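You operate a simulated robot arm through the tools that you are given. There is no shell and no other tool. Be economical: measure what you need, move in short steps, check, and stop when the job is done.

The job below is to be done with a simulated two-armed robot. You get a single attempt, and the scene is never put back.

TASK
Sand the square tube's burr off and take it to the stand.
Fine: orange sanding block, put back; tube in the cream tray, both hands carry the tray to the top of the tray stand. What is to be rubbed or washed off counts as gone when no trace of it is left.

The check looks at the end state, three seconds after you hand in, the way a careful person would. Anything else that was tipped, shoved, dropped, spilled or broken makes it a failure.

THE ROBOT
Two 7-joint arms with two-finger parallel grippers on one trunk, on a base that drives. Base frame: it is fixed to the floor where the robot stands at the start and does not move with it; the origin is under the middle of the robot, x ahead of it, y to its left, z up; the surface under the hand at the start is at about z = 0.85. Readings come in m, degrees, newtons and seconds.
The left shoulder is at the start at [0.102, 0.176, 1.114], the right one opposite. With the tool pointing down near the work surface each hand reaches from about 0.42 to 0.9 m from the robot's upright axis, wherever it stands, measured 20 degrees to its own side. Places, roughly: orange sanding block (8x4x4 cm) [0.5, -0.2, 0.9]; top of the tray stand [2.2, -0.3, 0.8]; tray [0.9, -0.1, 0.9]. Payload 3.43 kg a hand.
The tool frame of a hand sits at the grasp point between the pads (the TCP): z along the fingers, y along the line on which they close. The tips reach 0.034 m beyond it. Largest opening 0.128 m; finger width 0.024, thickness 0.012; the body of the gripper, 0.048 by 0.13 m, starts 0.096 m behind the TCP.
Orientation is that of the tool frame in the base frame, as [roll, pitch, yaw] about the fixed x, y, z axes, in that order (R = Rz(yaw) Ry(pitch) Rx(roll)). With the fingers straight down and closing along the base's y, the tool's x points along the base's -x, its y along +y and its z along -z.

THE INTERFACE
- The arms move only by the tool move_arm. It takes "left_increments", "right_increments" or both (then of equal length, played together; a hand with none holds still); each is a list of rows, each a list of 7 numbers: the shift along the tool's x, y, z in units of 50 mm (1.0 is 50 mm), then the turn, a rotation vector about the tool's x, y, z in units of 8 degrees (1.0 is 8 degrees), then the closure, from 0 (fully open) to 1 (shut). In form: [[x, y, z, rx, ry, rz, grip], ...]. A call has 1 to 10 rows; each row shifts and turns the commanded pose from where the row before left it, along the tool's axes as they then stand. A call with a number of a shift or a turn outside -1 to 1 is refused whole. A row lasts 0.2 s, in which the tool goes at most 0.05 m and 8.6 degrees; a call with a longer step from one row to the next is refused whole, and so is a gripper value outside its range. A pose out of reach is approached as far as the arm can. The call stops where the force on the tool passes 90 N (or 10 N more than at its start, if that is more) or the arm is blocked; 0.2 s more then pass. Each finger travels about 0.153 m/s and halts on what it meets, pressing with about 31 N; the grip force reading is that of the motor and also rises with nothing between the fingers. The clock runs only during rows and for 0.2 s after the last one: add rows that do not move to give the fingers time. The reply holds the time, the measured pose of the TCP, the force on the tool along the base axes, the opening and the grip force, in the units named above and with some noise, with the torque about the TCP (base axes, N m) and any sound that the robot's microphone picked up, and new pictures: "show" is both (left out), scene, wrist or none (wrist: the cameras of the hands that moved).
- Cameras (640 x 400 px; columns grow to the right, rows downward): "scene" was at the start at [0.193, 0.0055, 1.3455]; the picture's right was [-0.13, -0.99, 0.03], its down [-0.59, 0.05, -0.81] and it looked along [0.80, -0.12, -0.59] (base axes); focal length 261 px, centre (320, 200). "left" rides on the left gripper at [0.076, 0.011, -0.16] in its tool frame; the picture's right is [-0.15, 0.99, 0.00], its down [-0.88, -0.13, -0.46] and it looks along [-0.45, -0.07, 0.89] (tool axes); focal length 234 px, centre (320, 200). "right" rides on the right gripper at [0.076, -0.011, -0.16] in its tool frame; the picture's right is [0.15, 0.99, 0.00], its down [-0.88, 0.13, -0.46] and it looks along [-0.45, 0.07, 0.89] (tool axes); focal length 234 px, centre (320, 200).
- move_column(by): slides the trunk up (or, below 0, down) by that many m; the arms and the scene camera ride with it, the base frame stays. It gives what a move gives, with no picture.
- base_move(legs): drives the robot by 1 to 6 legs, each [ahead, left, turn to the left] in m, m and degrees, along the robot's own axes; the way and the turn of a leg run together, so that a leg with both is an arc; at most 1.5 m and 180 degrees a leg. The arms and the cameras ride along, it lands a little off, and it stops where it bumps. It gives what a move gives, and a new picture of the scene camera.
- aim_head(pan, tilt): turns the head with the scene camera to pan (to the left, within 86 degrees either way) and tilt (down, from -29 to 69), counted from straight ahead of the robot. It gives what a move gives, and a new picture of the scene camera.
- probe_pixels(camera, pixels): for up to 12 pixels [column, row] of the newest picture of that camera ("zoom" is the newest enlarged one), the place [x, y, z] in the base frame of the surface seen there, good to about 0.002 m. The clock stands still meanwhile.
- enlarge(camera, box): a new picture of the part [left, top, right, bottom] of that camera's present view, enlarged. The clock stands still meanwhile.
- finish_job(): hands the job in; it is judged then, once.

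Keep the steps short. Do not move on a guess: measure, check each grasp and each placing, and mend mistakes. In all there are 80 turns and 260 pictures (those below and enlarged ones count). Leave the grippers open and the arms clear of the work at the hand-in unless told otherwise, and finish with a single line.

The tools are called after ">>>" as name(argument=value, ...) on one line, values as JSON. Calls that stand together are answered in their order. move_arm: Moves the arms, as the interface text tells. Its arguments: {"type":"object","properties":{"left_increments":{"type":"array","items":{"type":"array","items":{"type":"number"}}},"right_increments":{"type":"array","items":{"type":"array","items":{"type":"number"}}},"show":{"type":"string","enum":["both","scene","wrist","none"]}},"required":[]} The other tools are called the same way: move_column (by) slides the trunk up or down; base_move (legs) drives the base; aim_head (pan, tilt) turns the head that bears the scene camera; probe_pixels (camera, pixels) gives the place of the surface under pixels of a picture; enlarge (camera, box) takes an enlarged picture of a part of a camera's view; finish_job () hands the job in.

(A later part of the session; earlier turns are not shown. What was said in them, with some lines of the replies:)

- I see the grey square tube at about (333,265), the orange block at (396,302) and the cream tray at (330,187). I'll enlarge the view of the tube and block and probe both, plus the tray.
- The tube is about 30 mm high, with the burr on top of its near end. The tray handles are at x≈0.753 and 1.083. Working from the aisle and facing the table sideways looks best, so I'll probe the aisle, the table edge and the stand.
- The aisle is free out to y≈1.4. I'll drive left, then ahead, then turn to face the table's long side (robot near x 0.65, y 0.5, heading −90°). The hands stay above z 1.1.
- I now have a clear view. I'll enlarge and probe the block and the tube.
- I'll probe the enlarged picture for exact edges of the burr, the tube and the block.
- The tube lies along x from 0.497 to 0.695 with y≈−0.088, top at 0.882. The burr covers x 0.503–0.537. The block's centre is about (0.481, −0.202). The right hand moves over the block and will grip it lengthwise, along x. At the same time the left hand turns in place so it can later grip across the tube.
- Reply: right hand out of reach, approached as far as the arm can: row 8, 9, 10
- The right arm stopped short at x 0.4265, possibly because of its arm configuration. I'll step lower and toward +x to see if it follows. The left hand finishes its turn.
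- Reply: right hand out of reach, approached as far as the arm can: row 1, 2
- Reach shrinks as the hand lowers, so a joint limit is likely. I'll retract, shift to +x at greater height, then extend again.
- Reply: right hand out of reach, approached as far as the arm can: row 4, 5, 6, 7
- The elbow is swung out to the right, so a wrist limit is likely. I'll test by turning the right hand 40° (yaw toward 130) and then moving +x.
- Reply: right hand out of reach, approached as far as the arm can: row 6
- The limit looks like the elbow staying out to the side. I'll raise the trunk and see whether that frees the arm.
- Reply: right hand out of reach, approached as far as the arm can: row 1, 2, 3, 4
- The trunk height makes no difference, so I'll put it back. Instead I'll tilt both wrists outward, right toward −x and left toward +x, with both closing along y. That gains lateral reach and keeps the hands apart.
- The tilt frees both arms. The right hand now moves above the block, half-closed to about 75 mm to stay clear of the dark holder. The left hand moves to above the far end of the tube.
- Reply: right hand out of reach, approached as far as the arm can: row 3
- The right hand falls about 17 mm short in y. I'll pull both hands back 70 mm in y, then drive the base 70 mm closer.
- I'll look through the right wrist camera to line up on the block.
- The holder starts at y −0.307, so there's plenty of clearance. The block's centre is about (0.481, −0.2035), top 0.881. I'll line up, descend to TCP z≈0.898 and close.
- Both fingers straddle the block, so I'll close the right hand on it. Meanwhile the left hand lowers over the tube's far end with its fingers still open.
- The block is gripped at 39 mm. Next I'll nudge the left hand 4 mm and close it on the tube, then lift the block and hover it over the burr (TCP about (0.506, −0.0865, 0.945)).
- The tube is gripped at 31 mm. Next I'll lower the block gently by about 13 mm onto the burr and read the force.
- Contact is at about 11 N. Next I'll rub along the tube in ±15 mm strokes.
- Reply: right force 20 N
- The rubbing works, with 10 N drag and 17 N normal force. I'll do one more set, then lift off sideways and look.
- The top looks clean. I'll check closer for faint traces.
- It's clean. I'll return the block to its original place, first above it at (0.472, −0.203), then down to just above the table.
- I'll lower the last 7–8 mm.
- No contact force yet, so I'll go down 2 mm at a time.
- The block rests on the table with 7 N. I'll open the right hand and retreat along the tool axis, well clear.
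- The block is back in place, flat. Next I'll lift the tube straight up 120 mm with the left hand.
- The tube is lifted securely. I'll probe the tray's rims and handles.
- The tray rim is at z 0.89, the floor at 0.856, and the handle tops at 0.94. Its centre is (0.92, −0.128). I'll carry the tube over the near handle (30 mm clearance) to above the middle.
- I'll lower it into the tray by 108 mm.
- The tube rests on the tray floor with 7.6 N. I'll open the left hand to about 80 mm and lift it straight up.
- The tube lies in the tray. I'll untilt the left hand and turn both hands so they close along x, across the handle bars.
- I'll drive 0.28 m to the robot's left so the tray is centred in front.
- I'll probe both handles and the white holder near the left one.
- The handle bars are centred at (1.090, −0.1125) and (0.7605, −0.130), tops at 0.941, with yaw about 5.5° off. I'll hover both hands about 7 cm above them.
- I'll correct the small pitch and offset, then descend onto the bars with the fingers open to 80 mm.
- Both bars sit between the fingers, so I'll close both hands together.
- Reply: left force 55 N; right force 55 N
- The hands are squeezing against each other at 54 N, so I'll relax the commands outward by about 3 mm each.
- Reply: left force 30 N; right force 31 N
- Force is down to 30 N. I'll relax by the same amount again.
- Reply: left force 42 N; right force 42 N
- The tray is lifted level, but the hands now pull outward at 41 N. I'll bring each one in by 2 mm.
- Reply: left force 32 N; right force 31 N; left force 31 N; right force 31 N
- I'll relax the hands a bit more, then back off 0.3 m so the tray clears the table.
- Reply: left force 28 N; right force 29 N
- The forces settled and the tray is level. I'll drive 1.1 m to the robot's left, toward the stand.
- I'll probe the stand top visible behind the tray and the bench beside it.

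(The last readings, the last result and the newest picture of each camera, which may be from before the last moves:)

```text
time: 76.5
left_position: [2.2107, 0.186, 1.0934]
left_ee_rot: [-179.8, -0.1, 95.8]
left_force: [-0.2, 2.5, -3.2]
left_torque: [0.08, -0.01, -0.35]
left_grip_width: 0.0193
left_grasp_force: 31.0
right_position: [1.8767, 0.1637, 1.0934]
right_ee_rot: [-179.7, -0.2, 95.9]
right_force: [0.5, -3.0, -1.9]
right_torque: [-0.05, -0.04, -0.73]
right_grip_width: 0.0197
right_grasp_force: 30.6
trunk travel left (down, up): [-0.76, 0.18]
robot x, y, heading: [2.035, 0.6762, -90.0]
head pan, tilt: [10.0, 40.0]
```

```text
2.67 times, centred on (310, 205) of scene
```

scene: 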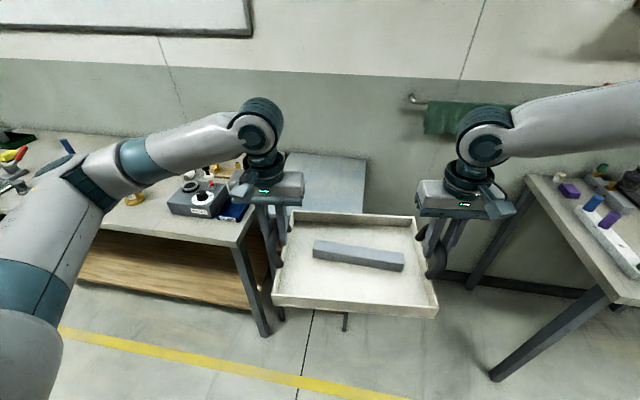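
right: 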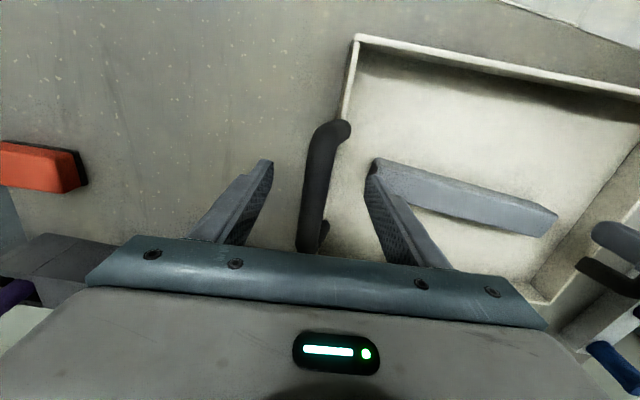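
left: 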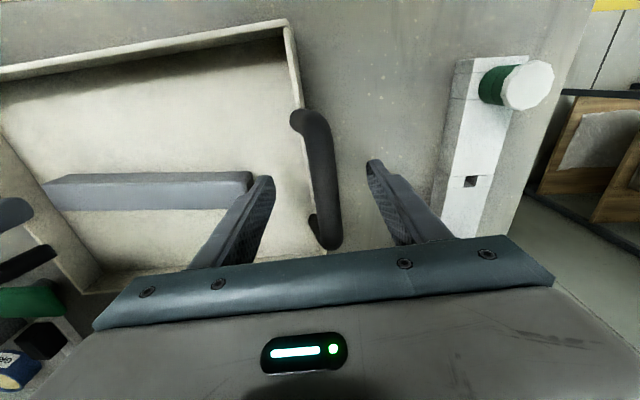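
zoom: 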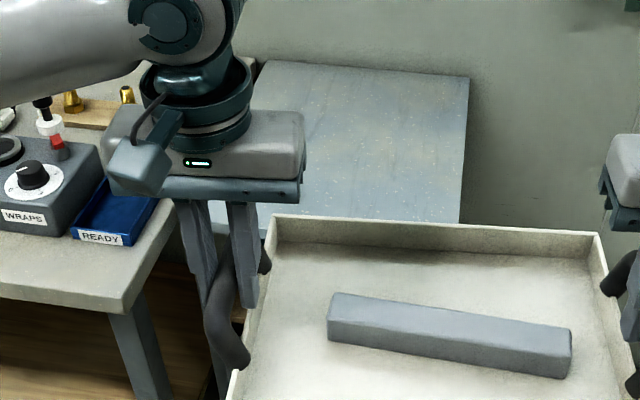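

The stand top spans x 2.0–2.4 with its far edge at y≈−0.56. I'll look down to measure the base's front and the stand's front edge.

>>> aim_head(pan=0, tilt=69)

>>> probe_pixels(camera="scene", pixels=[[320, 330], [320, 345], [320, 360], [320, 380], [270, 370], [370, 370], [320, 310], [320, 390]])

```text
time: 77.4
left_position: [2.2108, 0.185, 1.0915]
left_ee_rot: [-179.9, 0.0, 95.8]
left_force: [0.0, 2.8, -1.8]
left_torque: [0.16, 0.03, -0.37]
left_grip_width: 0.0196
left_grasp_force: 30.8
right_position: [1.8771, 0.1639, 1.0934]
right_ee_rot: [-179.6, -0.2, 95.9]
right_force: [0.6, -3.1, -2.4]
right_torque: [-0.13, 0.0, -0.68]
right_grip_width: 0.0196
right_grasp_force: 31.0
trunk travel left (down, up): [-0.76, 0.18]
robot x, y, heading: [2.0356, 0.6769, -90.1]
head pan, tilt: [0.0, 68.8]
```

scene: 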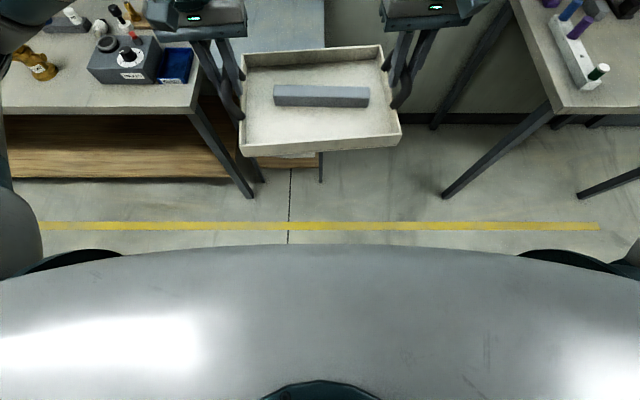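

```text
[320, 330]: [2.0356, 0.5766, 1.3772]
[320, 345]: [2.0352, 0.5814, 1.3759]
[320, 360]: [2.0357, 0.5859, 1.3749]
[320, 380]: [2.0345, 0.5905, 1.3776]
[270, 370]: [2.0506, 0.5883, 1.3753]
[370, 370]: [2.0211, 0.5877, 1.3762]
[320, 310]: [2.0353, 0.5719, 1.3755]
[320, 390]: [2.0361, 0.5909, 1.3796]
```

The torso blocks that view, so I'll check the base's front edge with the wrist cameras.

>>> enlarge(camera="right", box=[0, 0, 640, 400])

>>> aim_head(pan=0, tilt=52)

```text
1.00 times, centred on (320, 200) of right (not enlarged: the box is as wide or as high as the picture)
```

zoom: 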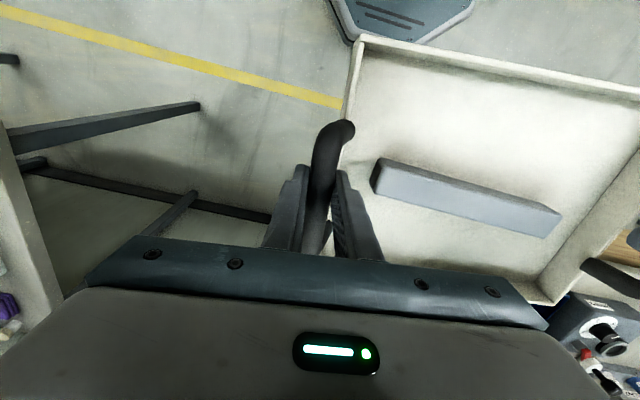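

```text
time: 78.2
left_position: [2.2093, 0.1864, 1.093]
left_ee_rot: [-179.7, -0.2, 95.9]
left_force: [-0.6, 3.9, -2.7]
left_torque: [0.03, -0.01, -0.33]
left_grip_width: 0.0195
left_grasp_force: 30.8
right_position: [1.8769, 0.1638, 1.0949]
right_ee_rot: [-179.6, -0.2, 95.9]
right_force: [0.4, -3.3, -2.5]
right_torque: [0.01, -0.01, -0.74]
right_grip_width: 0.0196
right_grasp_force: 30.9
trunk travel left (down, up): [-0.76, 0.18]
robot x, y, heading: [2.0349, 0.6739, -90.0]
head pan, tilt: [0.0, 52.0]
```

scene: 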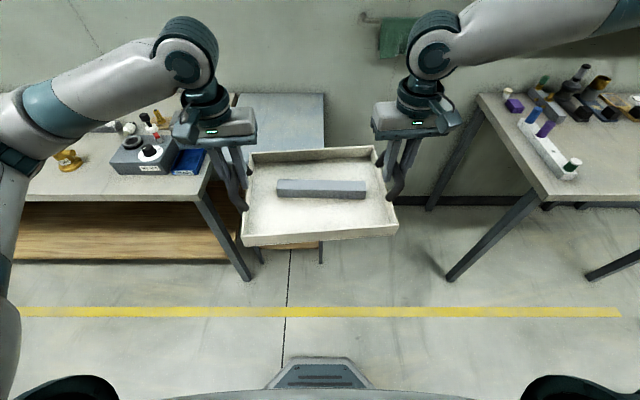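

>>> probe_pixels(camera="scene", pixels=[[320, 358], [320, 365], [285, 365], [355, 365], [268, 385], [373, 387], [320, 245], [240, 278], [319, 260], [325, 130], [325, 98], [210, 160]])

>>> enlarge(camera="scene", box=[110, 80, 350, 230])

```text
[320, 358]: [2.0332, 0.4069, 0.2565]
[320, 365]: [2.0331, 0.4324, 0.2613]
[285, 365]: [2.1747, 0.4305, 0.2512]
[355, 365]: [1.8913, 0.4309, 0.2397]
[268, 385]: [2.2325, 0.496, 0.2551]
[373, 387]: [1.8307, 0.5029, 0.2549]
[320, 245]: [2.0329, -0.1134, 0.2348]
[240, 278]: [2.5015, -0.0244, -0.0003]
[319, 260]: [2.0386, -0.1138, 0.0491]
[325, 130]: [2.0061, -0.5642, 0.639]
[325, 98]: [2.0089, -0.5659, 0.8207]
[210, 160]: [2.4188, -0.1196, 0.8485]
```

```text
2.67 times, centred on (230, 155) of scene
```

zoom: 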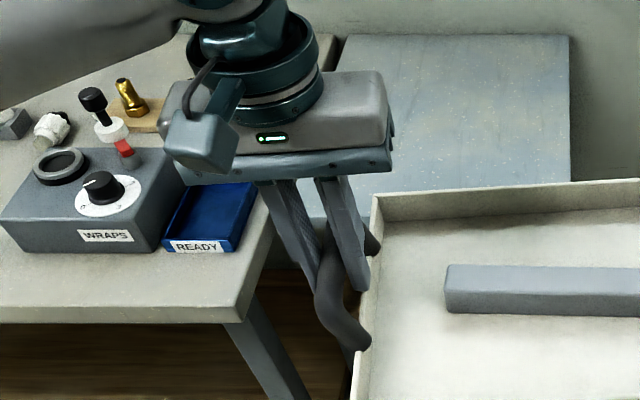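

The base front sits 0.275 m ahead of the robot's centre. The stand's front legs are at y −0.113. I'll shift left 0.146 m, then go ahead 0.435 m, which leaves about 7 cm to the stand. The tray centre will end near (2.19, −0.28).

>>> base_move(legs=[[0, 0.146, 0], [0.36, 0, 0]])

```text
time: 81.5
left_position: [2.3569, -0.1719, 1.0935]
left_ee_rot: [-179.8, -0.2, 95.9]
left_force: [0.5, 3.6, -2.8]
left_torque: [0.02, 0.03, -0.34]
left_grip_width: 0.0195
left_grasp_force: 30.9
right_position: [2.0249, -0.1959, 1.0944]
right_ee_rot: [-179.6, -0.1, 95.8]
right_force: [0.1, -1.7, -3.2]
right_torque: [-0.01, -0.01, -0.66]
right_grip_width: 0.0196
right_grasp_force: 31.3
trunk travel left (down, up): [-0.76, 0.18]
robot x, y, heading: [2.179, 0.3154, -90.3]
head pan, tilt: [0.0, 52.0]
```

scene: 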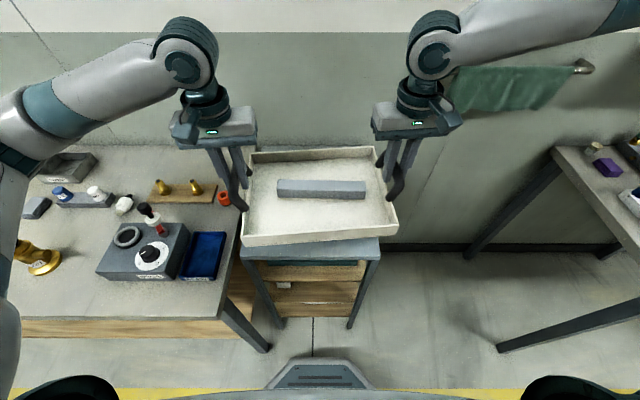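

I'll probe the stand's front corners and the objects near the left hand.

>>> probe_pixels(camera="scene", pixels=[[245, 252], [378, 248], [310, 246], [380, 258], [224, 192], [224, 203], [145, 207], [205, 235], [232, 225], [320, 358], [160, 230], [236, 250]])

```text
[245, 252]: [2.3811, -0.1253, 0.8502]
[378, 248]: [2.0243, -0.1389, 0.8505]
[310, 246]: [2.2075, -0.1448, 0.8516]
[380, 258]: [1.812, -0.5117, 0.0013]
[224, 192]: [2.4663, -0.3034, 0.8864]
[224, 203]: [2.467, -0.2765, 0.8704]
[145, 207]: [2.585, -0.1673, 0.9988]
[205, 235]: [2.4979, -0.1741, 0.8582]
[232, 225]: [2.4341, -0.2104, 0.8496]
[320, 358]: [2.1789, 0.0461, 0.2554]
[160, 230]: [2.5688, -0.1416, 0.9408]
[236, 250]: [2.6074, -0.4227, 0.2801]
```

The stand top is clear, spanning x 2.01–2.40 with its front at y≈−0.11. I'll drive 0.095 m ahead.

>>> base_move(legs=[[0.095, 0, 0]])

>>> move_column(by=-0.135)

>>> aim_head(pan=0, tilt=50)

```text
time: 82.6
left_position: [2.357, -0.2664, 1.0937]
left_ee_rot: [-179.8, -0.1, 95.8]
left_force: [-1.7, 3.0, -2.7]
left_torque: [0.14, -0.04, -0.39]
left_grip_width: 0.0195
left_grasp_force: 31.0
right_position: [2.0243, -0.288, 1.0931]
right_ee_rot: [-179.6, -0.1, 95.9]
right_force: [0.6, -3.2, -3.4]
right_torque: [-0.12, -0.07, -0.64]
right_grip_width: 0.0198
right_grasp_force: 31.2
trunk travel left (down, up): [-0.76, 0.18]
robot x, y, heading: [2.1846, 0.2227, -90.3]
head pan, tilt: [0.0, 52.0]
```

scene: 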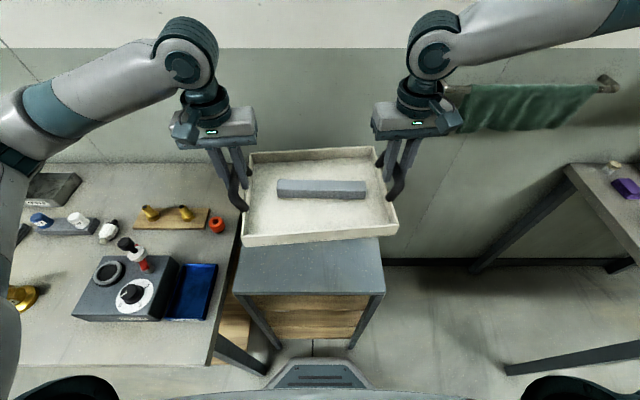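

```text
time: 84.2
left_position: [2.3566, -0.2684, 0.9581]
left_ee_rot: [-179.8, -0.1, 95.8]
left_force: [-1.3, 3.7, -2.4]
left_torque: [0.18, 0.0, -0.28]
left_grip_width: 0.0195
left_grasp_force: 30.9
right_position: [2.0235, -0.2903, 0.9597]
right_ee_rot: [-179.7, -0.1, 95.9]
right_force: [1.4, -2.6, -3.4]
right_torque: [-0.19, -0.04, -0.66]
right_grip_width: 0.0196
right_grasp_force: 30.9
trunk travel left (down, up): [-0.625, 0.315]
robot x, y, heading: [2.1831, 0.2205, -90.4]
head pan, tilt: [0.0, 52.0]
```

```text
time: 84.8
left_position: [2.3561, -0.2672, 0.9571]
left_ee_rot: [-179.7, -0.1, 95.8]
left_force: [-1.4, 2.4, -2.9]
left_torque: [0.1, -0.04, -0.26]
left_grip_width: 0.0196
left_grasp_force: 30.9
right_position: [2.024, -0.2893, 0.959]
right_ee_rot: [-179.7, -0.2, 95.9]
right_force: [1.4, -2.0, -2.1]
right_torque: [-0.12, -0.03, -0.67]
right_grip_width: 0.0195
right_grasp_force: 30.8
trunk travel left (down, up): [-0.625, 0.315]
robot x, y, heading: [2.1837, 0.2236, -90.0]
head pan, tilt: [0.0, 50.0]
```

scene: 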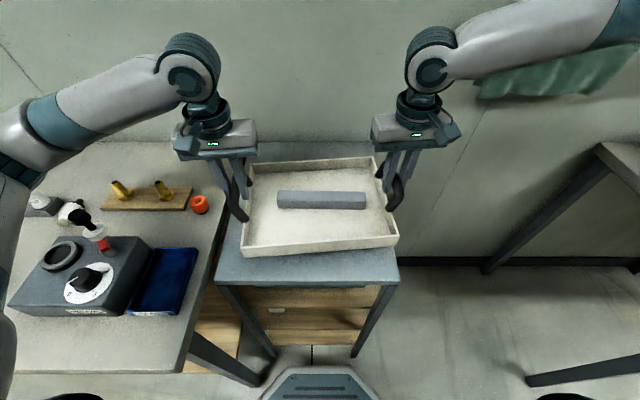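

The tray is 25 mm from the stand's right edge and 60 mm from the left. I'll shift both hands together 15 mm to +x to centre it, then lower it.

>>> move_arm(left_increments=[[0, 0.1, 0, 0, 0, 0, 1], [0, 0.1, 0, 0, 0, 0, 1], [0, 0.1, 0, 0, 0, 0, 1], [0, 0, 0, 0, 0, 0, 1]], right_increments=[[0, 0.1, 0, 0, 0, 0, 1], [0, 0.1, 0, 0, 0, 0, 1], [0, 0.1, 0, 0, 0, 0, 1], [0, 0, 0, 0, 0, 0, 1]], show="none")

>>> move_column(by=-0.02)

```text
time: 85.8
left_position: [2.3712, -0.2659, 0.9577]
left_ee_rot: [-179.9, -0.1, 95.9]
left_force: [-1.5, 1.9, -2.7]
left_torque: [-0.08, 0.0, -0.22]
left_grip_width: 0.0193
left_grasp_force: 30.9
right_position: [2.039, -0.2878, 0.9595]
right_ee_rot: [-179.8, -0.1, 95.9]
right_force: [1.7, -2.2, -2.7]
right_torque: [0.09, 0.02, -0.59]
right_grip_width: 0.0194
right_grasp_force: 30.9
trunk travel left (down, up): [-0.625, 0.315]
robot x, y, heading: [2.1816, 0.2226, -90.3]
head pan, tilt: [0.0, 50.0]
```

```text
time: 86.5
left_position: [2.372, -0.2656, 0.9383]
left_ee_rot: [-179.8, 0.0, 95.8]
left_force: [-0.5, 2.0, -3.4]
left_torque: [-0.04, -0.01, -0.21]
left_grip_width: 0.0197
left_grasp_force: 30.5
right_position: [2.039, -0.2886, 0.9392]
right_ee_rot: [-179.6, -0.1, 96.0]
right_force: [1.7, -1.5, -2.3]
right_torque: [0.04, 0.02, -0.6]
right_grip_width: 0.0194
right_grasp_force: 31.0
trunk travel left (down, up): [-0.605, 0.335]
robot x, y, heading: [2.1832, 0.2197, -89.7]
head pan, tilt: [0.0, 50.0]
```

Still hanging at z 0.9385, and contact is expected near 0.935. I'll lower 5 mm more.

>>> move_column(by=-0.005)

```text
time: 87.0
left_position: [2.3721, -0.2664, 0.9329]
left_ee_rot: [-179.9, -0.1, 95.8]
left_force: [1.1, 0.0, 1.5]
left_torque: [0.49, 0.04, -0.18]
left_grip_width: 0.0192
left_grasp_force: 31.0
right_position: [2.0389, -0.2883, 0.9351]
right_ee_rot: [-179.6, 0.0, 95.8]
right_force: [-1.4, -2.9, 8.0]
right_torque: [0.44, 0.04, -0.57]
right_grip_width: 0.0195
right_grasp_force: 31.3
trunk travel left (down, up): [-0.6, 0.34]
robot x, y, heading: [2.1839, 0.2224, -90.1]
head pan, tilt: [0.0, 50.0]
```

The tray is resting on the stand, with upward force on both hands. I'll open both hands and look.

>>> move_arm(left_increments=[[0, 0, 0, 0, 0, 0, 0.8], [0, 0, 0, 0, 0, 0, 0.6], [0, 0, 0, 0, 0, 0, 0.55], [0, 0, 0, 0, 0, 0, 0.55]], right_increments=[[0, 0, 0, 0, 0, 0, 0.8], [0, 0, 0, 0, 0, 0, 0.6], [0, 0, 0, 0, 0, 0, 0.55], [0, 0, 0, 0, 0, 0, 0.55]])

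```text
time: 88.0
left_position: [2.3717, -0.2661, 0.9325]
left_ee_rot: [-179.8, -0.1, 95.8]
left_force: [-0.4, 0.7, -0.3]
left_torque: [0.04, -0.02, 0.0]
left_grip_width: 0.0577
left_grasp_force: 0.0
right_position: [2.039, -0.288, 0.9336]
right_ee_rot: [-179.6, -0.1, 95.9]
right_force: [-0.8, 0.4, -0.4]
right_torque: [0.01, -0.01, 0.03]
right_grip_width: 0.0576
right_grasp_force: 0.0
trunk travel left (down, up): [-0.6, 0.34]
robot x, y, heading: [2.1822, 0.2235, -90.0]
head pan, tilt: [0.0, 50.0]
```

scene: 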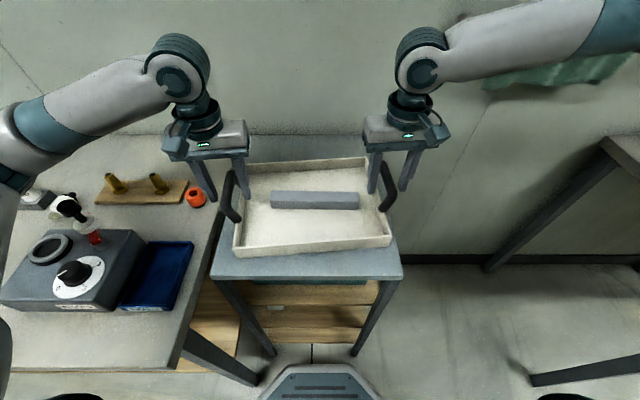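
right: 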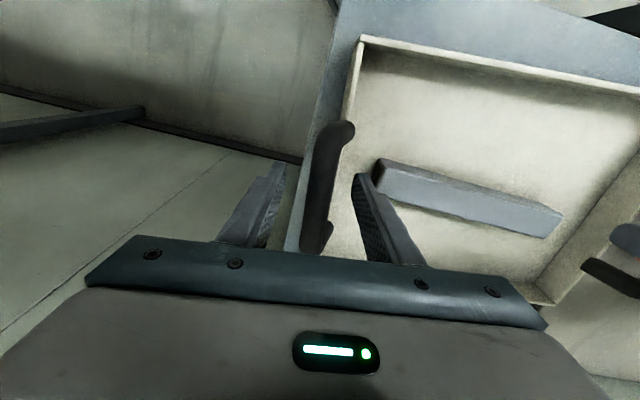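
left: 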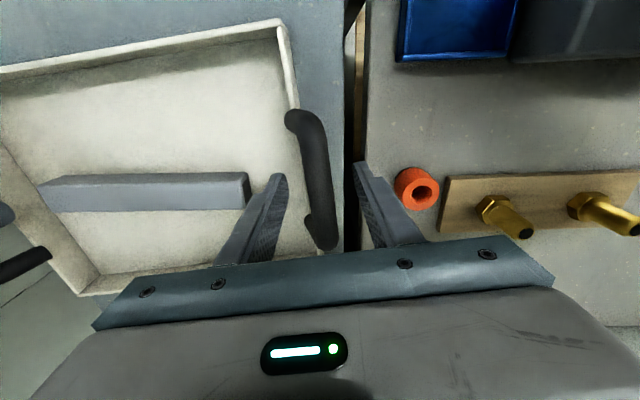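

Both bars are free. I'll raise the hands straight up with the trunk by 0.18 m, then back away 0.4 m.

>>> move_column(by=0.18)

>>> base_move(legs=[[-0.4, 0, 0]])

>>> move_arm(left_increments=[[0, 0, 0, 0, 0, 0, 0], [0, 0, 0, 0, 0, 0, 0], [0, 0, 0, 0, 0, 0, 0]], right_increments=[[0, 0, 0, 0, 0, 0, 0], [0, 0, 0, 0, 0, 0, 0], [0, 0, 0, 0, 0, 0, 0]], show="scene")

>>> enlarge(camera="scene", box=[200, 80, 440, 230])

```text
time: 90.0
left_position: [2.3717, -0.2646, 1.1133]
left_ee_rot: [-179.8, -0.1, 95.8]
left_force: [0.1, 0.4, -0.6]
left_torque: [-0.02, 0.02, -0.01]
left_grip_width: 0.0575
left_grasp_force: 0.1
right_position: [2.0385, -0.2882, 1.113]
right_ee_rot: [-179.6, -0.1, 96.0]
right_force: [0.6, -0.1, -0.1]
right_torque: [0.0, 0.01, -0.02]
right_grip_width: 0.0576
right_grasp_force: 0.1
trunk travel left (down, up): [-0.78, 0.16]
robot x, y, heading: [2.1837, 0.2203, -90.1]
head pan, tilt: [0.0, 50.0]
```

```text
time: 92.5
left_position: [2.3695, 0.1332, 1.1117]
left_ee_rot: [-179.9, -0.1, 95.6]
left_force: [-0.5, 1.2, 0.6]
left_torque: [0.01, 0.05, 0.0]
left_grip_width: 0.0575
left_grasp_force: 0.0
right_position: [2.0374, 0.112, 1.1142]
right_ee_rot: [-179.6, -0.2, 95.8]
right_force: [0.0, 0.0, -0.4]
right_torque: [0.05, 0.03, 0.0]
right_grip_width: 0.0575
right_grasp_force: 0.0
trunk travel left (down, up): [-0.78, 0.16]
robot x, y, heading: [2.1806, 0.6229, -89.9]
head pan, tilt: [0.0, 50.0]
```

scene: 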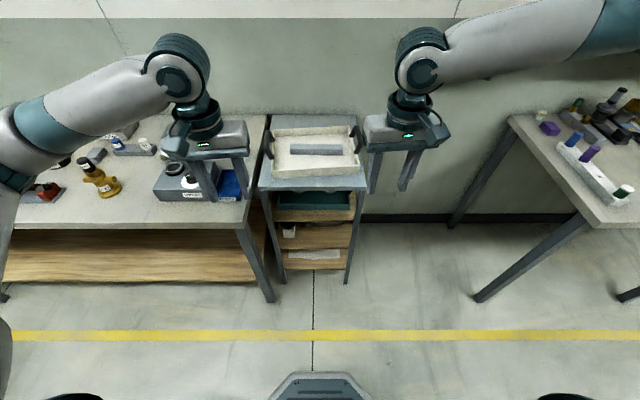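

```text
time: 93.3
left_position: [2.3711, 0.1356, 1.1137]
left_ee_rot: [-179.8, -0.1, 95.8]
left_force: [-0.9, 0.6, 0.4]
left_torque: [0.02, -0.04, 0.0]
left_grip_width: 0.1281
left_grasp_force: 0.1
right_position: [2.0384, 0.1135, 1.114]
right_ee_rot: [-179.7, -0.1, 95.9]
right_force: [-0.6, 0.0, 0.1]
right_torque: [-0.01, -0.01, -0.01]
right_grip_width: 0.128
right_grasp_force: 0.0
trunk travel left (down, up): [-0.78, 0.16]
robot x, y, heading: [2.1821, 0.6276, -90.1]
head pan, tilt: [0.0, 50.0]
```

scene: 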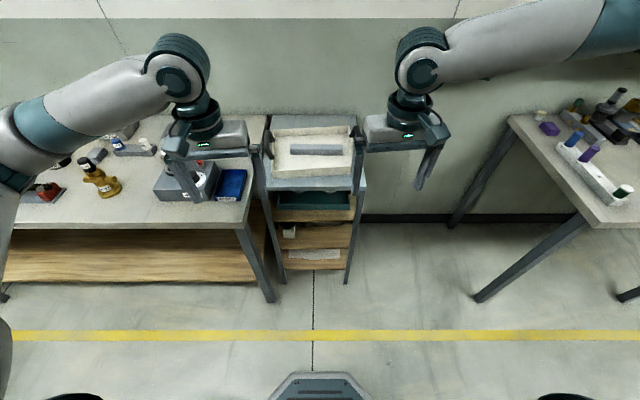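

```text
2.67 times, centred on (320, 155) of scene
```

zoom: 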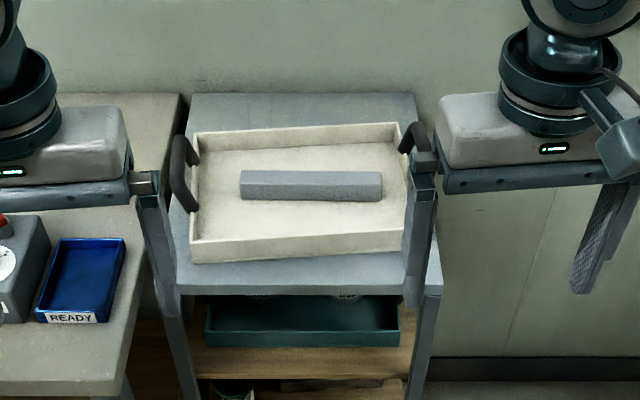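

The tray sits fully on the stand with the tube inside. One last close look at the tube's sanded end.

>>> enlarge(camera="scene", box=[280, 135, 352, 165])

```text
8.89 times, centred on (316, 150) of scene
```

zoom: 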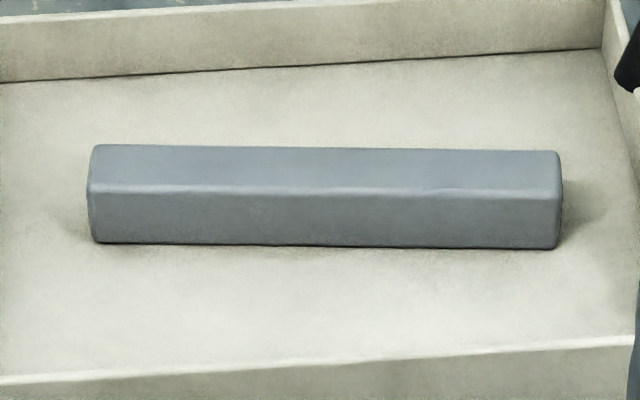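

The tube is clean, the block is back, the tray is on the stand, and the hands are open and clear. I'll hand the job in.

>>> finish_job()

```text
The job is handed in.
```

The tube's burr is sanded off with no trace visible, the orange block is back in its place, and the tube lies in the cream tray on top of the tray stand.
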